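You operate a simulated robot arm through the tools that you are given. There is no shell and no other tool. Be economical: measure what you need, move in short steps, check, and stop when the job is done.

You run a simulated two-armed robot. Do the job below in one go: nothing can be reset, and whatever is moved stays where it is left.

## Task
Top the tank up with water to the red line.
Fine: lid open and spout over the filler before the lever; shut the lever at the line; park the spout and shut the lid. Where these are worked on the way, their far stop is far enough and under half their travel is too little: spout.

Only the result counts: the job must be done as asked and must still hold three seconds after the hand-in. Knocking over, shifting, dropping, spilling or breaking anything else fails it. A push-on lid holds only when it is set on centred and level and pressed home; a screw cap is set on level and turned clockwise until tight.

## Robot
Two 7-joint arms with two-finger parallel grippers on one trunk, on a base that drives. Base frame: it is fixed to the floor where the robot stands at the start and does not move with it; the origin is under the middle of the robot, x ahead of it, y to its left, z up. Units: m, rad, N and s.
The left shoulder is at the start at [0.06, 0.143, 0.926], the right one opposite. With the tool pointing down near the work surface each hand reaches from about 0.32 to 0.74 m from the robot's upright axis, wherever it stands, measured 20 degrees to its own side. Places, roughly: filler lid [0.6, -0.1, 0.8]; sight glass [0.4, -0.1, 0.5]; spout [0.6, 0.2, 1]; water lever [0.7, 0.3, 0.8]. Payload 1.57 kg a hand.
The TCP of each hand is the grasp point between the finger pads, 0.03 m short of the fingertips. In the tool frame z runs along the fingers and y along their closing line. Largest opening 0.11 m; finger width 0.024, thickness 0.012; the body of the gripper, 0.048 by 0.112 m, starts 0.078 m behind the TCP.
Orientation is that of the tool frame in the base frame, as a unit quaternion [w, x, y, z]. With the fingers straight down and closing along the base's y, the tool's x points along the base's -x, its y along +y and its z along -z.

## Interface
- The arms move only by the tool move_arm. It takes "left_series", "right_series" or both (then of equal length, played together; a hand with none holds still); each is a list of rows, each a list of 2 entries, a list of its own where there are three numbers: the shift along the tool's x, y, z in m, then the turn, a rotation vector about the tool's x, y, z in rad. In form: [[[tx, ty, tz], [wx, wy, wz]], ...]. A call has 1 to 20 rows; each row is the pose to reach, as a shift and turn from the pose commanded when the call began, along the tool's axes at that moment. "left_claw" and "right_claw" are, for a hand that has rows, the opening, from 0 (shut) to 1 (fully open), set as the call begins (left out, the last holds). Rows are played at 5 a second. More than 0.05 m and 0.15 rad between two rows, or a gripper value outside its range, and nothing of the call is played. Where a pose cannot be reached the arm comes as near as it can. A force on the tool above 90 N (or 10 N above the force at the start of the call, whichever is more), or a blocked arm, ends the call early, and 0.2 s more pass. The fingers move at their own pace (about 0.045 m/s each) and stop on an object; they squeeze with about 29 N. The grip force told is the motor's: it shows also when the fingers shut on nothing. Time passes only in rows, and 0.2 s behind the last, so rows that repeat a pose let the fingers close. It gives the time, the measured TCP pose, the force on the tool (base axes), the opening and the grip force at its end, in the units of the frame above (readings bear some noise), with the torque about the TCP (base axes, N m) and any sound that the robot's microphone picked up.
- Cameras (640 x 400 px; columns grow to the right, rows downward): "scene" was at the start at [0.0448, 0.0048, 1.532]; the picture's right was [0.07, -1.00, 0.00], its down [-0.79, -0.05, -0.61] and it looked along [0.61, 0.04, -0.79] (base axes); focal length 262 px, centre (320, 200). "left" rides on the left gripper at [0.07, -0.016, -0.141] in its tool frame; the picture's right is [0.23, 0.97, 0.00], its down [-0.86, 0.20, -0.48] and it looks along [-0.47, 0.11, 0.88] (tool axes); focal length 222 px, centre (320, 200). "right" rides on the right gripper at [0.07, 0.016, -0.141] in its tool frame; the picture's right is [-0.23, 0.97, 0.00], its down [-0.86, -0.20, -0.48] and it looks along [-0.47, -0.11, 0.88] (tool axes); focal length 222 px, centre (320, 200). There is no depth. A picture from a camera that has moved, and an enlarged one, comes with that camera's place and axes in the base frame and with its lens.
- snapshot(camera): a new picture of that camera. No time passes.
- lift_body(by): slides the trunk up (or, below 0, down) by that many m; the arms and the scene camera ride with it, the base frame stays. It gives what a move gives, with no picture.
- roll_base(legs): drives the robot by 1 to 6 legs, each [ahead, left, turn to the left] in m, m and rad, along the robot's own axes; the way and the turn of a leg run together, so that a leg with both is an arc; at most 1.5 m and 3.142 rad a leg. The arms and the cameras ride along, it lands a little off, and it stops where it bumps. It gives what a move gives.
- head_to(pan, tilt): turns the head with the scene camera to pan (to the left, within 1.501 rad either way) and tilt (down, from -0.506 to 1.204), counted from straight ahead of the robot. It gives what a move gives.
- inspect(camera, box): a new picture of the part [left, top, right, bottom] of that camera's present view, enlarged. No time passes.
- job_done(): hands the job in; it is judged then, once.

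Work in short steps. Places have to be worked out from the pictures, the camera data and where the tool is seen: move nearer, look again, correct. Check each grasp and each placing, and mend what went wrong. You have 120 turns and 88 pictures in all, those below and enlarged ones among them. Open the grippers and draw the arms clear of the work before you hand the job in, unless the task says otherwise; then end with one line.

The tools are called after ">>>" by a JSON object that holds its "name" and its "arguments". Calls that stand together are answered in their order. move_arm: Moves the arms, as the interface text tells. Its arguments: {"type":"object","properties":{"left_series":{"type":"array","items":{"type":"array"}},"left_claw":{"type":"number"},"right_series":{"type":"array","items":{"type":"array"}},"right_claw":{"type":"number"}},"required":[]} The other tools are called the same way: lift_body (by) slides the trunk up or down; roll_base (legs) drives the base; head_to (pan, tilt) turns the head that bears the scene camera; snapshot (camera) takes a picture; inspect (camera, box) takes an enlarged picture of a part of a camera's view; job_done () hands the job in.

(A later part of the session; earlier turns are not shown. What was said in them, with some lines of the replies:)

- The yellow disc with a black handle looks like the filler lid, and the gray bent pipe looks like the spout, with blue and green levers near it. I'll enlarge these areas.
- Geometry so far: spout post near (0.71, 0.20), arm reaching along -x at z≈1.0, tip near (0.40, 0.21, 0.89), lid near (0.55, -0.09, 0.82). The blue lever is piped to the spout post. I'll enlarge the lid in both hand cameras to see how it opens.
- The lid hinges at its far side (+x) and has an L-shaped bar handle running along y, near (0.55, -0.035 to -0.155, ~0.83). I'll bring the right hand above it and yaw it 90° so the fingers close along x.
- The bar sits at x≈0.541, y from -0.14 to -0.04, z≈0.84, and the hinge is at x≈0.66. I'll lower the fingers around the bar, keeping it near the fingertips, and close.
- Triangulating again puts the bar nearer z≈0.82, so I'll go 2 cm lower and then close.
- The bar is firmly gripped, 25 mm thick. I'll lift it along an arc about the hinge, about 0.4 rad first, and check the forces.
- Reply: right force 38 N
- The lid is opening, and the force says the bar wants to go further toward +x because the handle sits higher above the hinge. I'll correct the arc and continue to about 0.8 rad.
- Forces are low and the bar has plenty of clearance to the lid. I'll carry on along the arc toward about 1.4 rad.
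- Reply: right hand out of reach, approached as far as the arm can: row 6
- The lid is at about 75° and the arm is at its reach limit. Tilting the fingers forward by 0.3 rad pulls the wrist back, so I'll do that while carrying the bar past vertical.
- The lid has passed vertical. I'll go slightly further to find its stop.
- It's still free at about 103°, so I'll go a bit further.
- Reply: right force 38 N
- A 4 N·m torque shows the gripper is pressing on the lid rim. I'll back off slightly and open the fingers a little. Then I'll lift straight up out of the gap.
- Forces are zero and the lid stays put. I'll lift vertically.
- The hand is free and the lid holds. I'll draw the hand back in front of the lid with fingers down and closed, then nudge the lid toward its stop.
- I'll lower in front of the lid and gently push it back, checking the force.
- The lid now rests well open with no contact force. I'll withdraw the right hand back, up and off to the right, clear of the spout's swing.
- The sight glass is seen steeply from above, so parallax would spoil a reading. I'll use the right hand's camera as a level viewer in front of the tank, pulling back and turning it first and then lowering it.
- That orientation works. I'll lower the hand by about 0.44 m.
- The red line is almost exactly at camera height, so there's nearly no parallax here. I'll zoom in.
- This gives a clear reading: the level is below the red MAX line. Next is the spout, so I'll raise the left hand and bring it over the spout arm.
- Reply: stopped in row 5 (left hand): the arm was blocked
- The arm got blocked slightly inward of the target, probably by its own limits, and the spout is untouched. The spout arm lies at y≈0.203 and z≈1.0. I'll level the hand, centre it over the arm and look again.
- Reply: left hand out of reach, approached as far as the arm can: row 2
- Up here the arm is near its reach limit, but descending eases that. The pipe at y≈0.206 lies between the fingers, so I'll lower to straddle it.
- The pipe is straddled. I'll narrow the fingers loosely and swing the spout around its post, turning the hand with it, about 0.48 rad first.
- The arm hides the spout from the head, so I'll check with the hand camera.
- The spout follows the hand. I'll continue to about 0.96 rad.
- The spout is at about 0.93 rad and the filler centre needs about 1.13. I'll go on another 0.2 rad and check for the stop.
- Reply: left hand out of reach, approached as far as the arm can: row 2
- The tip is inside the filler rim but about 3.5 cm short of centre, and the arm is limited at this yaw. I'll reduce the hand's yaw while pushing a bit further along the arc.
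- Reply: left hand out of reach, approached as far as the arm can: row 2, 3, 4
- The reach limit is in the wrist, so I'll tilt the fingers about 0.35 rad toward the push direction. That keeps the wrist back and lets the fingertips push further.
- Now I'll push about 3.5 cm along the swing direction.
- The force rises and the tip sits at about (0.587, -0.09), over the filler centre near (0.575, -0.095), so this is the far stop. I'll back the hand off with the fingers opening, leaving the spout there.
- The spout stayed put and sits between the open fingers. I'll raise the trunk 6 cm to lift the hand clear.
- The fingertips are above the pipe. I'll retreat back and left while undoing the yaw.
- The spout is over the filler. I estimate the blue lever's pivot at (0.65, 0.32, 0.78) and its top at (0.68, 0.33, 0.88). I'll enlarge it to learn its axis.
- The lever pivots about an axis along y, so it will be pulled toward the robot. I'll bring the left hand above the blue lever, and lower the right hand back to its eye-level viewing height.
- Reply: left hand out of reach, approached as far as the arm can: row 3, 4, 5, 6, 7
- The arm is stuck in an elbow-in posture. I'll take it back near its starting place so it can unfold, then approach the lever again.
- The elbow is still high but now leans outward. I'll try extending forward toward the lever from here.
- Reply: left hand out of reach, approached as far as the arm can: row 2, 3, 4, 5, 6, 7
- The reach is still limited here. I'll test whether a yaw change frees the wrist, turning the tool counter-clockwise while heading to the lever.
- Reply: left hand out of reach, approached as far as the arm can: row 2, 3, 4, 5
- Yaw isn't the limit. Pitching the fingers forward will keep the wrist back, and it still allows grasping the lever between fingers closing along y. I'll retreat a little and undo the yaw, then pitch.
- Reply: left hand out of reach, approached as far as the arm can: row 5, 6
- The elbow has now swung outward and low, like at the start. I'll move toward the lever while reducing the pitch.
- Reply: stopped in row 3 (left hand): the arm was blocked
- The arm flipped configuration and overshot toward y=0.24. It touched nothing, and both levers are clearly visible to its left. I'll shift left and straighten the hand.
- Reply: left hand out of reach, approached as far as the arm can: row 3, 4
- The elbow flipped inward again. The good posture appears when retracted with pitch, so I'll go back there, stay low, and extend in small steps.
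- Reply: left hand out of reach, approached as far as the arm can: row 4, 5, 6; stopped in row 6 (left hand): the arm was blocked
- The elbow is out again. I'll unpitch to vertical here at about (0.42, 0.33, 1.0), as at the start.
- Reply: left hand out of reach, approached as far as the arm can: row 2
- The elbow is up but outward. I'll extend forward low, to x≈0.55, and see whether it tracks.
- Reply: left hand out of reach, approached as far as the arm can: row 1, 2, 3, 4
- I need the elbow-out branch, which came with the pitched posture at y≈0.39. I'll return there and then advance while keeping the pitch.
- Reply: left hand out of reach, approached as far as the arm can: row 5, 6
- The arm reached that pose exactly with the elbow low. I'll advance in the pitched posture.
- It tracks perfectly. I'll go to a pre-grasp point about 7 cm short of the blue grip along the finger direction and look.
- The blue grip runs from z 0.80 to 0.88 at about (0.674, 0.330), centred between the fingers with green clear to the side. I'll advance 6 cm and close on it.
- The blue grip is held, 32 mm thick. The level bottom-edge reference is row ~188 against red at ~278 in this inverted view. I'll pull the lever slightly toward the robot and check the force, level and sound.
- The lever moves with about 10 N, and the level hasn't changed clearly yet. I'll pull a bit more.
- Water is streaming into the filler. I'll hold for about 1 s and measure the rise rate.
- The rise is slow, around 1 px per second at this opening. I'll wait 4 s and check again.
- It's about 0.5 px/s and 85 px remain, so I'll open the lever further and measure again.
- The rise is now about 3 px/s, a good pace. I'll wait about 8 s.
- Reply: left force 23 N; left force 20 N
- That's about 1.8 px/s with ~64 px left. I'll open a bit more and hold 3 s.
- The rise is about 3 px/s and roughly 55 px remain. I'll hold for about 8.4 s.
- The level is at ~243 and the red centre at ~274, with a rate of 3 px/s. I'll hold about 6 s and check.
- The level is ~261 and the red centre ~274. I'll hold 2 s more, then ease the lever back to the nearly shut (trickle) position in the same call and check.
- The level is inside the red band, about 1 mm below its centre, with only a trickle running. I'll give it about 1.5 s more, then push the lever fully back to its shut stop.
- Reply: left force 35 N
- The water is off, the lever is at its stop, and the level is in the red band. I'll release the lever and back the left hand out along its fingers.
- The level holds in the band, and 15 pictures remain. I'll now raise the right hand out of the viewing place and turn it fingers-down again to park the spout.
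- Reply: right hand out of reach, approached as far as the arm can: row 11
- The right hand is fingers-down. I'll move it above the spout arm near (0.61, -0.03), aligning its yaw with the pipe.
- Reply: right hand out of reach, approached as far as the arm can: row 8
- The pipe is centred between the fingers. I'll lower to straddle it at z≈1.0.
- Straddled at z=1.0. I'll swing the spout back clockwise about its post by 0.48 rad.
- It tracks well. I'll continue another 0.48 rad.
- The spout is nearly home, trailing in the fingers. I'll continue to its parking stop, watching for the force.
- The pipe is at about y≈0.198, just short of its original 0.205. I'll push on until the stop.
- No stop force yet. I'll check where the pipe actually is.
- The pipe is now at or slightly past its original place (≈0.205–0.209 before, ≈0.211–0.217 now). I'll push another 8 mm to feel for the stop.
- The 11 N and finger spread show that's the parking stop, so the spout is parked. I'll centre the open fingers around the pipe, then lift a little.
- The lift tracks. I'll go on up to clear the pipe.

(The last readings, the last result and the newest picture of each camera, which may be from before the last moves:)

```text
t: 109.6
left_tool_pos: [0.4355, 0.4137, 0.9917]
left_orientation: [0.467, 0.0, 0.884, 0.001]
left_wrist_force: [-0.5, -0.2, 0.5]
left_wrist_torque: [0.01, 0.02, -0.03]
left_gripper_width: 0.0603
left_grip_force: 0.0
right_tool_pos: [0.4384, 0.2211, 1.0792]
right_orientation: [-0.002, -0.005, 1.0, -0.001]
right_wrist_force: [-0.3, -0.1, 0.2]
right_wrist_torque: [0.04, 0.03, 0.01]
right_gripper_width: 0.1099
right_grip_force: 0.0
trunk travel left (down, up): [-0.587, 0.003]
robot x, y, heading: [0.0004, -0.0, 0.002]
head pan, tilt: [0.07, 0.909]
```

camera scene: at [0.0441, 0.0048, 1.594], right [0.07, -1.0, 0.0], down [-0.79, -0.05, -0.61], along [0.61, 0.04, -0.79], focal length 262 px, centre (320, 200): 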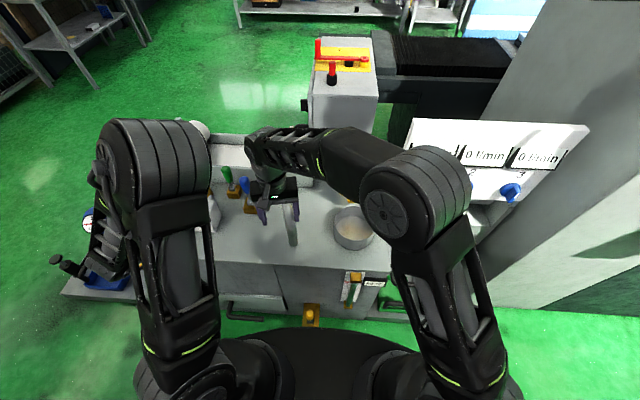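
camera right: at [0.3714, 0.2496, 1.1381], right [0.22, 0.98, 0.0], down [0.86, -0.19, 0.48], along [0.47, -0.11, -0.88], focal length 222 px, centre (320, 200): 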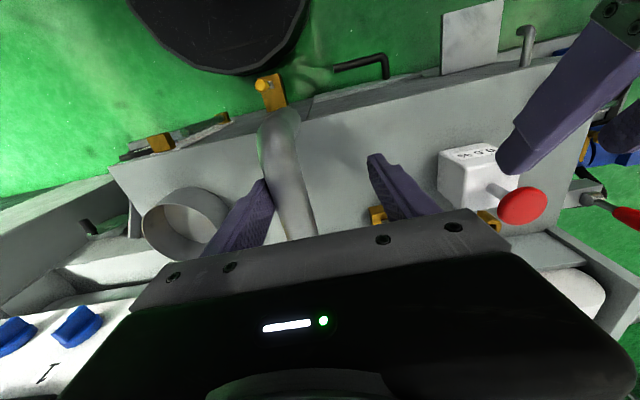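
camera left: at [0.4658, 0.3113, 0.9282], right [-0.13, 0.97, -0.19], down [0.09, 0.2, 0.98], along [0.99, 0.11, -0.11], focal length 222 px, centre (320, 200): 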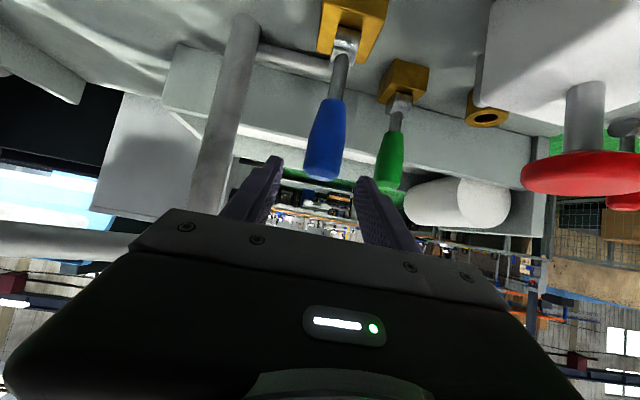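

The fingertips are above the pipe. I'll move the right hand back toward the lid, closed, then look.

>>> {"name": "move_arm", "arguments": {"right_series": [[[0, -0.04, 0], [0, 0, 0]], [[0, -0.08, 0], [0, 0, 0]], [[0, -0.12, 0], [0, 0, 0]], [[-0.02, -0.16, 0], [0, 0, 0]], [[-0.05, -0.2, 0], [0, 0, 0]], [[-0.08, -0.24, 0], [0, 0, 0]], [[-0.11, -0.28, 0], [0, 0, 0]], [[-0.14, -0.32, 0], [0, 0, 0]]], "right_claw": 0}}

>>> {"name": "snapshot", "arguments": {"camera": "right"}}

>>> {"name": "snapshot", "arguments": {"camera": "scene"}}

```text
t: 111.4
left_tool_pos: [0.4356, 0.4134, 0.9924]
left_orientation: [0.466, 0.0, 0.885, 0.002]
left_wrist_force: [0.4, -0.2, -0.2]
left_wrist_torque: [0.0, 0.05, 0.01]
left_gripper_width: 0.0606
left_grip_force: 0.1
right_tool_pos: [0.5854, -0.0979, 1.079]
right_orientation: [-0.002, -0.006, 1.0, -0.001]
right_wrist_force: [-0.9, -0.2, 0.1]
right_wrist_torque: [0.04, 0.02, 0.0]
right_gripper_width: 0.0
right_grip_force: 20.7
trunk travel left (down, up): [-0.587, 0.003]
robot x, y, heading: [-0.0017, -0.0017, -0.001]
head pan, tilt: [0.07, 0.909]
```

```text
9 pictures are left
camera right: at [0.5165, -0.0832, 1.2199], right [0.22, 0.98, 0.0], down [0.86, -0.19, 0.48], along [0.46, -0.11, -0.88], focal length 222 px, centre (320, 200)
```

right: 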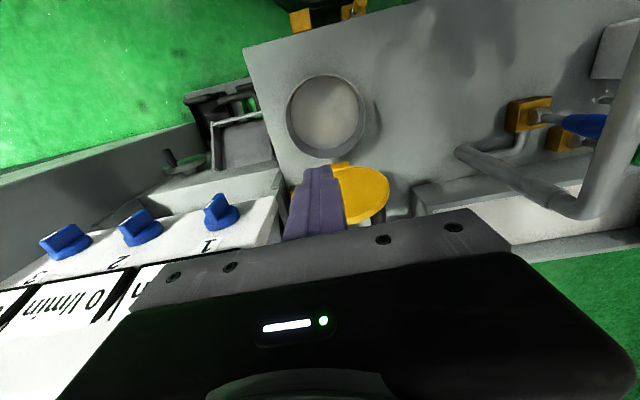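

```text
8 pictures are left
camera scene: at [0.045, 0.0034, 1.594], right [0.07, -1.0, 0.0], down [-0.79, -0.05, -0.61], along [0.61, 0.04, -0.79], focal length 262 px, centre (320, 200)
```

scene: 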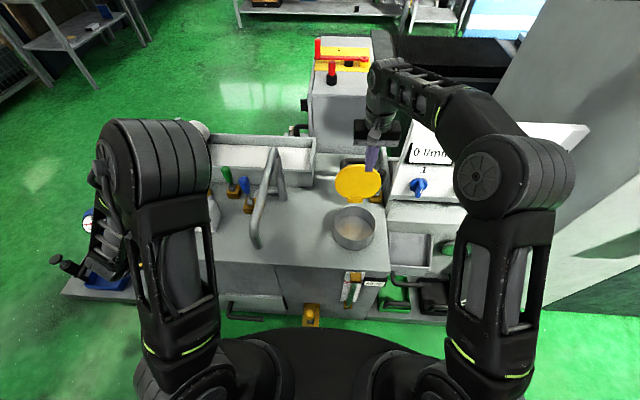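

The spout is parked and the blue lever looks as it did originally. The lid rim top is near (0.716, -0.09, 0.931), leaning back about 20°. I'll pitch the closed fingers 0.4 rad forward and go above and behind the rim.

>>> {"name": "move_arm", "arguments": {"right_series": [[[-0.035, 0, 0], [0, -0.1, 0]], [[-0.07, 0, 0], [0, -0.2, 0]], [[-0.105, 0, 0.02], [0, -0.3, 0]], [[-0.14, 0, 0.05], [0, -0.4, 0]], [[-0.163, 0, 0.075], [0, -0.4, 0]]]}}

```text
t: 112.6
left_tool_pos: [0.4365, 0.4129, 0.9919]
left_orientation: [0.466, -0.001, 0.885, 0.001]
left_wrist_force: [-1.1, 0.4, 0.2]
left_wrist_torque: [0.0, 0.02, 0.0]
left_gripper_width: 0.0602
left_grip_force: 0.1
right_tool_pos: [0.7483, -0.0951, 1.0059]
right_orientation: [0.199, -0.005, 0.98, 0.0]
right_wrist_force: [0.4, -0.2, -0.4]
right_wrist_torque: [-0.01, 0.0, 0.03]
right_gripper_width: 0.0
right_grip_force: 21.4
trunk travel left (down, up): [-0.587, 0.003]
robot x, y, heading: [0.0042, 0.0024, 0.001]
head pan, tilt: [0.07, 0.909]
```

Reached. I'll lower straight down behind the rim in two steps, then check visually.

>>> {"name": "move_arm", "arguments": {"right_series": [[[0.01, 0, 0.028], [0, 0, 0]], [[0.0205, 0, 0.056], [0, 0, 0]]]}}

>>> {"name": "inspect", "arguments": {"camera": "scene", "box": [310, 100, 430, 220]}}

```text
t: 113.2
left_tool_pos: [0.4349, 0.4133, 0.9916]
left_orientation: [0.467, 0.0, 0.884, 0.0]
left_wrist_force: [0.4, -0.7, -0.5]
left_wrist_torque: [-0.01, 0.02, 0.01]
left_gripper_width: 0.0602
left_grip_force: 0.2
right_tool_pos: [0.7527, -0.0943, 0.9478]
right_orientation: [0.198, -0.005, 0.98, -0.001]
right_wrist_force: [0.6, 0.0, 1.1]
right_wrist_torque: [0.01, 0.01, 0.01]
right_gripper_width: 0.0003
right_grip_force: 21.3
trunk travel left (down, up): [-0.587, 0.003]
robot x, y, heading: [-0.0022, -0.0009, 0.006]
head pan, tilt: [0.07, 0.909]
```

```text
3.33 times, centred on (370, 160) of scene
camera zoom: at [0.0442, 0.0043, 1.594], right [0.07, -1.0, 0.0], down [-0.79, -0.05, -0.61], along [0.61, 0.04, -0.79], focal length 872 px, centre (153, 333)
```

zoom: 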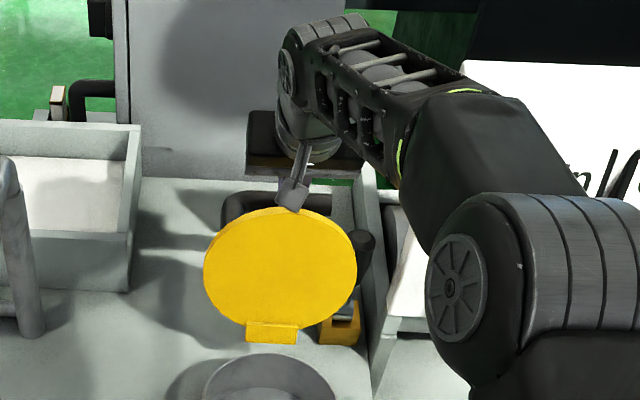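

I'll pull toward the robot along the rim's arc and watch the force.

>>> {"name": "move_arm", "arguments": {"right_series": [[[0.009, 0, -0.005], [0, 0, 0]], [[0.0185, 0, -0.0095], [0, 0, 0]], [[0.0275, 0, -0.0145], [0, 0, 0]], [[0.0365, 0, -0.019], [0, 0, 0]], [[0.0455, 0, -0.024], [0, 0, 0]]]}}

>>> {"name": "inspect", "arguments": {"camera": "scene", "box": [310, 100, 430, 220]}}

```text
t: 114.4
left_tool_pos: [0.4358, 0.4135, 0.9924]
left_orientation: [0.466, -0.001, 0.885, 0.001]
left_wrist_force: [-0.6, 0.5, 0.5]
left_wrist_torque: [-0.04, -0.01, -0.01]
left_gripper_width: 0.0602
left_grip_force: 0.0
right_tool_pos: [0.6961, -0.0946, 0.9491]
right_orientation: [0.198, -0.005, 0.98, 0.0]
right_wrist_force: [0.2, -0.5, -0.2]
right_wrist_torque: [-0.01, 0.0, -0.01]
right_gripper_width: 0.0002
right_grip_force: 21.4
trunk travel left (down, up): [-0.587, 0.003]
robot x, y, heading: [0.0008, 0.0021, 0.008]
head pan, tilt: [0.07, 0.909]
```

```text
3.33 times, centred on (370, 160) of scene
camera zoom: at [0.0439, 0.0043, 1.594], right [0.07, -1.0, 0.0], down [-0.79, -0.05, -0.61], along [0.61, 0.04, -0.79], focal length 872 px, centre (153, 333)
```

zoom: 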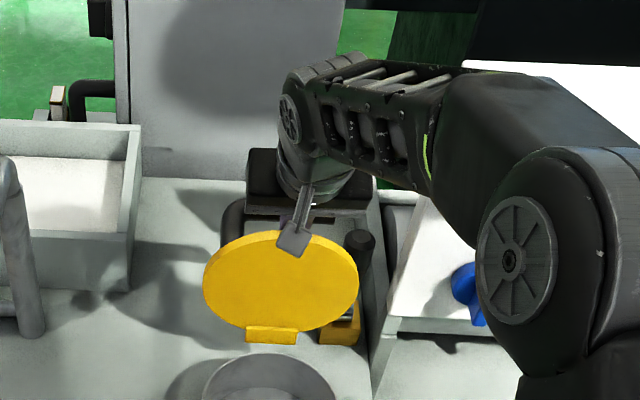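

The lid follows with almost no force and is now about 9° past vertical. I'll continue along the arc until it leans well toward closed.

>>> {"name": "move_arm", "arguments": {"right_series": [[[0.0194, 0, -0.0131], [0, 0, 0]], [[0.0377, 0, -0.0225], [0, 0, 0]], [[0.0571, 0, -0.0291], [0, 0, 0]], [[0.0777, 0, -0.0318], [0, 0, 0]], [[0.0979, 0, -0.0328], [0, 0, 0]]]}}

>>> {"name": "inspect", "arguments": {"camera": "scene", "box": [310, 110, 430, 230]}}

```text
t: 115.6
left_tool_pos: [0.4356, 0.4131, 0.991]
left_orientation: [0.467, 0.0, 0.884, 0.001]
left_wrist_force: [0.4, 0.4, -0.2]
left_wrist_torque: [0.0, -0.02, -0.01]
left_gripper_width: 0.0604
left_grip_force: 0.1
right_tool_pos: [0.5937, -0.0977, 0.9419]
right_orientation: [0.199, -0.004, 0.98, 0.0]
right_wrist_force: [1.0, 0.4, 0.1]
right_wrist_torque: [0.03, -0.01, -0.02]
right_gripper_width: 0.0
right_grip_force: 21.4
trunk travel left (down, up): [-0.587, 0.003]
robot x, y, heading: [0.0002, 0.0004, -0.002]
head pan, tilt: [0.07, 0.909]
```

```text
3.33 times, centred on (370, 170) of scene
camera zoom: at [0.0437, 0.0043, 1.594], right [0.07, -1.0, 0.0], down [-0.79, -0.05, -0.61], along [0.61, 0.04, -0.79], focal length 872 px, centre (153, 300)
```

zoom: 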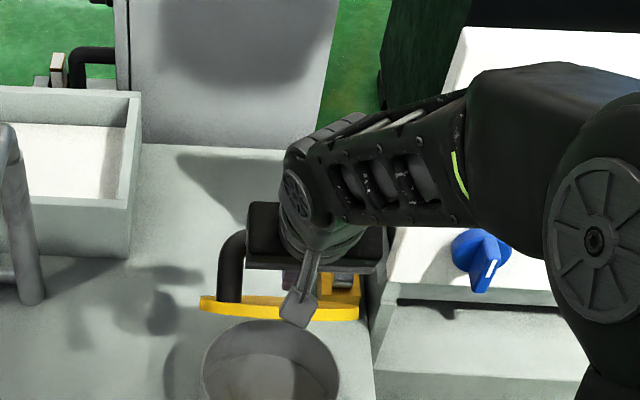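

The lid is edge-on to the camera, about 39° past vertical. I'll push further to about 57°, then withdraw the fingers upward out of the gap.

>>> {"name": "move_arm", "arguments": {"right_series": [[[0.014, 0, 0.002], [0, 0, 0]], [[0.0274, 0, 0.0041], [0, 0, 0]], [[0.053, 0, 0.0135], [0, 0, 0]]]}}

>>> {"name": "move_arm", "arguments": {"right_series": [[[0, 0, -0.03], [0, 0, 0]], [[0, 0, -0.06], [0, 0, 0]], [[-0.02, 0, -0.09], [0.0, 0.1, 0]], [[-0.05, 0, -0.1], [0, 0.2, 0]], [[-0.08, 0, -0.1], [0, 0.3, 0]]]}}

>>> {"name": "inspect", "arguments": {"camera": "scene", "box": [310, 110, 430, 230]}}

```text
t: 116.4
left_tool_pos: [0.4366, 0.4135, 0.9909]
left_orientation: [0.466, 0.0, 0.885, 0.0]
left_wrist_force: [-0.1, 0.2, 0.2]
left_wrist_torque: [-0.02, 0.0, 0.03]
left_gripper_width: 0.0605
left_grip_force: 0.0
right_tool_pos: [0.5507, -0.0959, 0.907]
right_orientation: [0.197, -0.005, 0.98, 0.0]
right_wrist_force: [-2.5, -0.4, -0.7]
right_wrist_torque: [0.01, 0.0, -0.01]
right_gripper_width: 0.0
right_grip_force: 21.5
trunk travel left (down, up): [-0.587, 0.003]
robot x, y, heading: [-0.0027, 0.0009, -0.004]
head pan, tilt: [0.07, 0.909]
```

```text
t: 117.6
left_tool_pos: [0.435, 0.4137, 0.9902]
left_orientation: [0.467, -0.001, 0.885, 0.002]
left_wrist_force: [0.4, 1.0, 0.5]
left_wrist_torque: [0.01, 0.0, 0.02]
left_gripper_width: 0.0603
left_grip_force: 0.0
right_tool_pos: [0.5861, -0.0954, 1.029]
right_orientation: [0.048, -0.006, 0.999, 0.0]
right_wrist_force: [0.0, -0.3, -1.3]
right_wrist_torque: [0.02, 0.04, -0.01]
right_gripper_width: 0.0
right_grip_force: 21.2
trunk travel left (down, up): [-0.587, 0.003]
robot x, y, heading: [0.0025, -0.0004, -0.001]
head pan, tilt: [0.07, 0.909]
```

```text
3.33 times, centred on (370, 170) of scene
camera zoom: at [0.0457, 0.0043, 1.5939], right [0.07, -1.0, 0.0], down [-0.79, -0.05, -0.61], along [0.61, 0.04, -0.79], focal length 872 px, centre (153, 300)
```

zoom: 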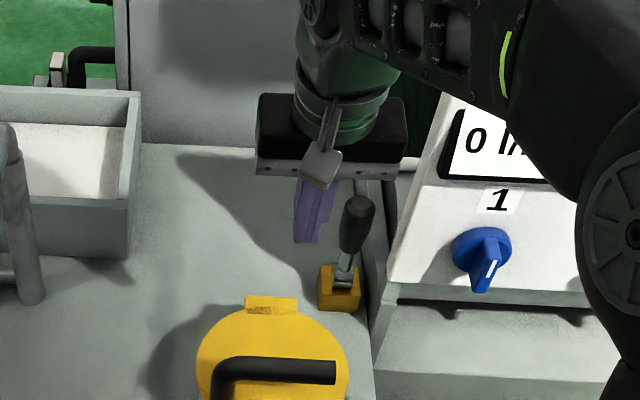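

The lid seems to have dropped shut on its own. I'll press lightly down on its bar to make sure it is seated.

>>> {"name": "move_arm", "arguments": {"right_series": [[[0.02, 0, 0.04], [0, 0, 0]], [[0.04, 0, 0.08], [0, 0, 0]], [[0.055, 0, 0.115], [0, 0, 0]], [[0.0575, 0, 0.14], [0, 0, 0]], [[0.059, 0, 0.155], [0, 0, 0]], [[0.0597, 0, 0.163], [0, 0, 0]]]}}

```text
t: 118.8
left_tool_pos: [0.4309, 0.4118, 0.9949]
left_orientation: [0.469, 0.0, 0.883, 0.001]
left_wrist_force: [0.5, 0.3, 0.9]
left_wrist_torque: [-0.01, -0.01, 0.02]
left_gripper_width: 0.0603
left_grip_force: 0.1
right_tool_pos: [0.5402, -0.0989, 0.897]
right_orientation: [0.06, -0.006, 0.998, 0.002]
right_wrist_force: [-38.2, -7.7, 68.2]
right_wrist_torque: [-0.26, 1.33, 0.21]
right_gripper_width: 0.0
right_grip_force: 21.5
trunk travel left (down, up): [-0.587, 0.003]
robot x, y, heading: [-0.0021, -0.0002, -0.001]
head pan, tilt: [0.07, 0.909]
stopped in row 5 (right hand): the force on the tool passed its limit at 110 N (the readings are from after the stop); the commanded pose is now the measured one
```

Firm contact at fingertip height ≈0.866 is consistent with the bar of a closed lid. I'll back off at once and withdraw, then check.

>>> {"name": "move_arm", "arguments": {"right_series": [[[0, 0, -0.02], [0, 0, 0]], [[0, 0, -0.06], [0, 0, 0]], [[0, 0, -0.1], [0, 0, 0]], [[0.03, -0.03, -0.13], [0, 0, 0]], [[0.05, -0.07, -0.14], [0, 0, 0]], [[0.07, -0.11, -0.14], [0, 0, 0]], [[0.09, -0.15, -0.14], [0, 0, 0]], [[0.1, -0.19, -0.14], [0, 0, 0]], [[0.1, -0.22, -0.14], [0, 0, 0]]], "right_claw": 0.5}}

>>> {"name": "inspect", "arguments": {"camera": "scene", "box": [190, 140, 410, 310]}}

```text
refused: row 4 steps farther than a row can; nothing moved
```

```text
2.35 times, centred on (300, 225) of scene
camera zoom: at [0.0332, 0.0041, 1.5955], right [0.07, -1.0, 0.0], down [-0.78, -0.05, -0.62], along [0.62, 0.04, -0.78], focal length 616 px, centre (367, 141)
```

zoom: 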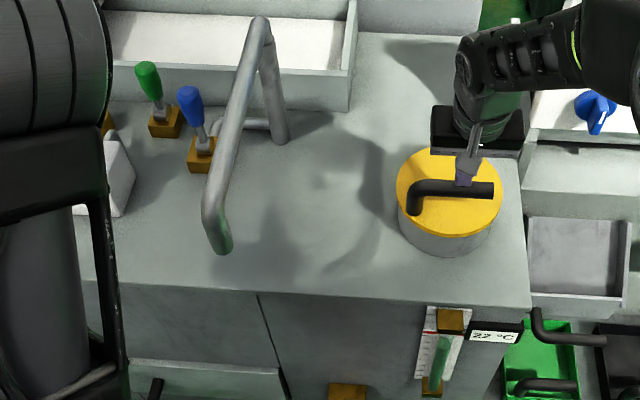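

The picture shows the lid shut flat, the spout parked and the lever as it was. The retreat was refused for a step that was too large, so I'll redo it with smaller steps.

>>> {"name": "move_arm", "arguments": {"right_series": [[[0, 0, -0.02], [0, 0, 0]], [[0, 0, -0.06], [0, 0, 0]], [[0, 0, -0.1], [0, 0, 0]], [[0.02, -0.02, -0.12], [0, 0, 0]], [[0.04, -0.05, -0.13], [0, 0, 0]], [[0.06, -0.085, -0.13], [0, 0, 0]], [[0.08, -0.12, -0.13], [0, 0, 0]], [[0.09, -0.16, -0.13], [0, 0, 0]], [[0.1, -0.2, -0.13], [0, 0, 0]], [[0.1, -0.22, -0.13], [0, 0, 0]]], "right_claw": 0.5}}

>>> {"name": "inspect", "arguments": {"camera": "scene", "box": [320, 170, 420, 310]}}

```text
t: 121.0
left_tool_pos: [0.4353, 0.4125, 0.9916]
left_orientation: [0.466, 0.0, 0.885, 0.001]
left_wrist_force: [0.0, 1.1, -0.6]
left_wrist_torque: [-0.01, -0.04, -0.01]
left_gripper_width: 0.0607
left_grip_force: 0.0
right_tool_pos: [0.4362, -0.3188, 1.0023]
right_orientation: [0.058, -0.006, 0.998, 0.002]
right_wrist_force: [-0.2, -0.8, 0.3]
right_wrist_torque: [0.01, 0.0, 0.03]
right_gripper_width: 0.055
right_grip_force: 0.1
trunk travel left (down, up): [-0.587, 0.003]
robot x, y, heading: [-0.003, -0.0014, -0.0]
head pan, tilt: [0.07, 0.909]
```

```text
2.86 times, centred on (370, 240) of scene
camera zoom: at [0.0439, 0.0039, 1.594], right [0.07, -1.0, 0.0], down [-0.79, -0.05, -0.61], along [0.61, 0.04, -0.79], focal length 748 px, centre (177, 86)
```

zoom: 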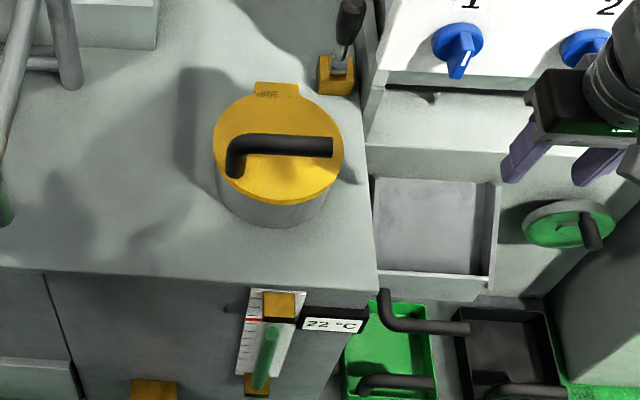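

The lid is flat and closed, the level is at the line, and both hands are clear. I'll open both grippers fully and hand in.

>>> {"name": "move_arm", "arguments": {"left_series": [[[0, 0, 0], [0, 0, 0]], [[0, 0, 0], [0, 0, 0]], [[0, 0, 0], [0, 0, 0]]], "right_series": [[[0, 0, 0], [0, 0, 0]], [[0, 0, 0], [0, 0, 0]], [[0, 0, 0], [0, 0, 0]]], "left_claw": 1, "right_claw": 1}}

>>> {"name": "job_done", "arguments": {}}

```text
t: 121.8
left_tool_pos: [0.4359, 0.4143, 0.9926]
left_orientation: [0.466, -0.001, 0.885, 0.001]
left_wrist_force: [0.3, -0.1, 0.1]
left_wrist_torque: [0.0, 0.0, -0.01]
left_gripper_width: 0.1098
left_grip_force: 0.1
right_tool_pos: [0.4366, -0.3196, 1.0038]
right_orientation: [0.059, -0.005, 0.998, 0.001]
right_wrist_force: [-0.3, 0.6, 0.4]
right_wrist_torque: [0.01, -0.01, -0.02]
right_gripper_width: 0.1101
right_grip_force: 0.1
trunk travel left (down, up): [-0.587, 0.003]
robot x, y, heading: [-0.0017, -0.001, -0.002]
head pan, tilt: [0.07, 0.909]
```

```text
The job is handed in.
```

The tank is filled to within the red line (about 1 mm below its centre), the water lever is shut, the spout is parked at its stop, the lid is closed, and both arms are clear with grippers open.
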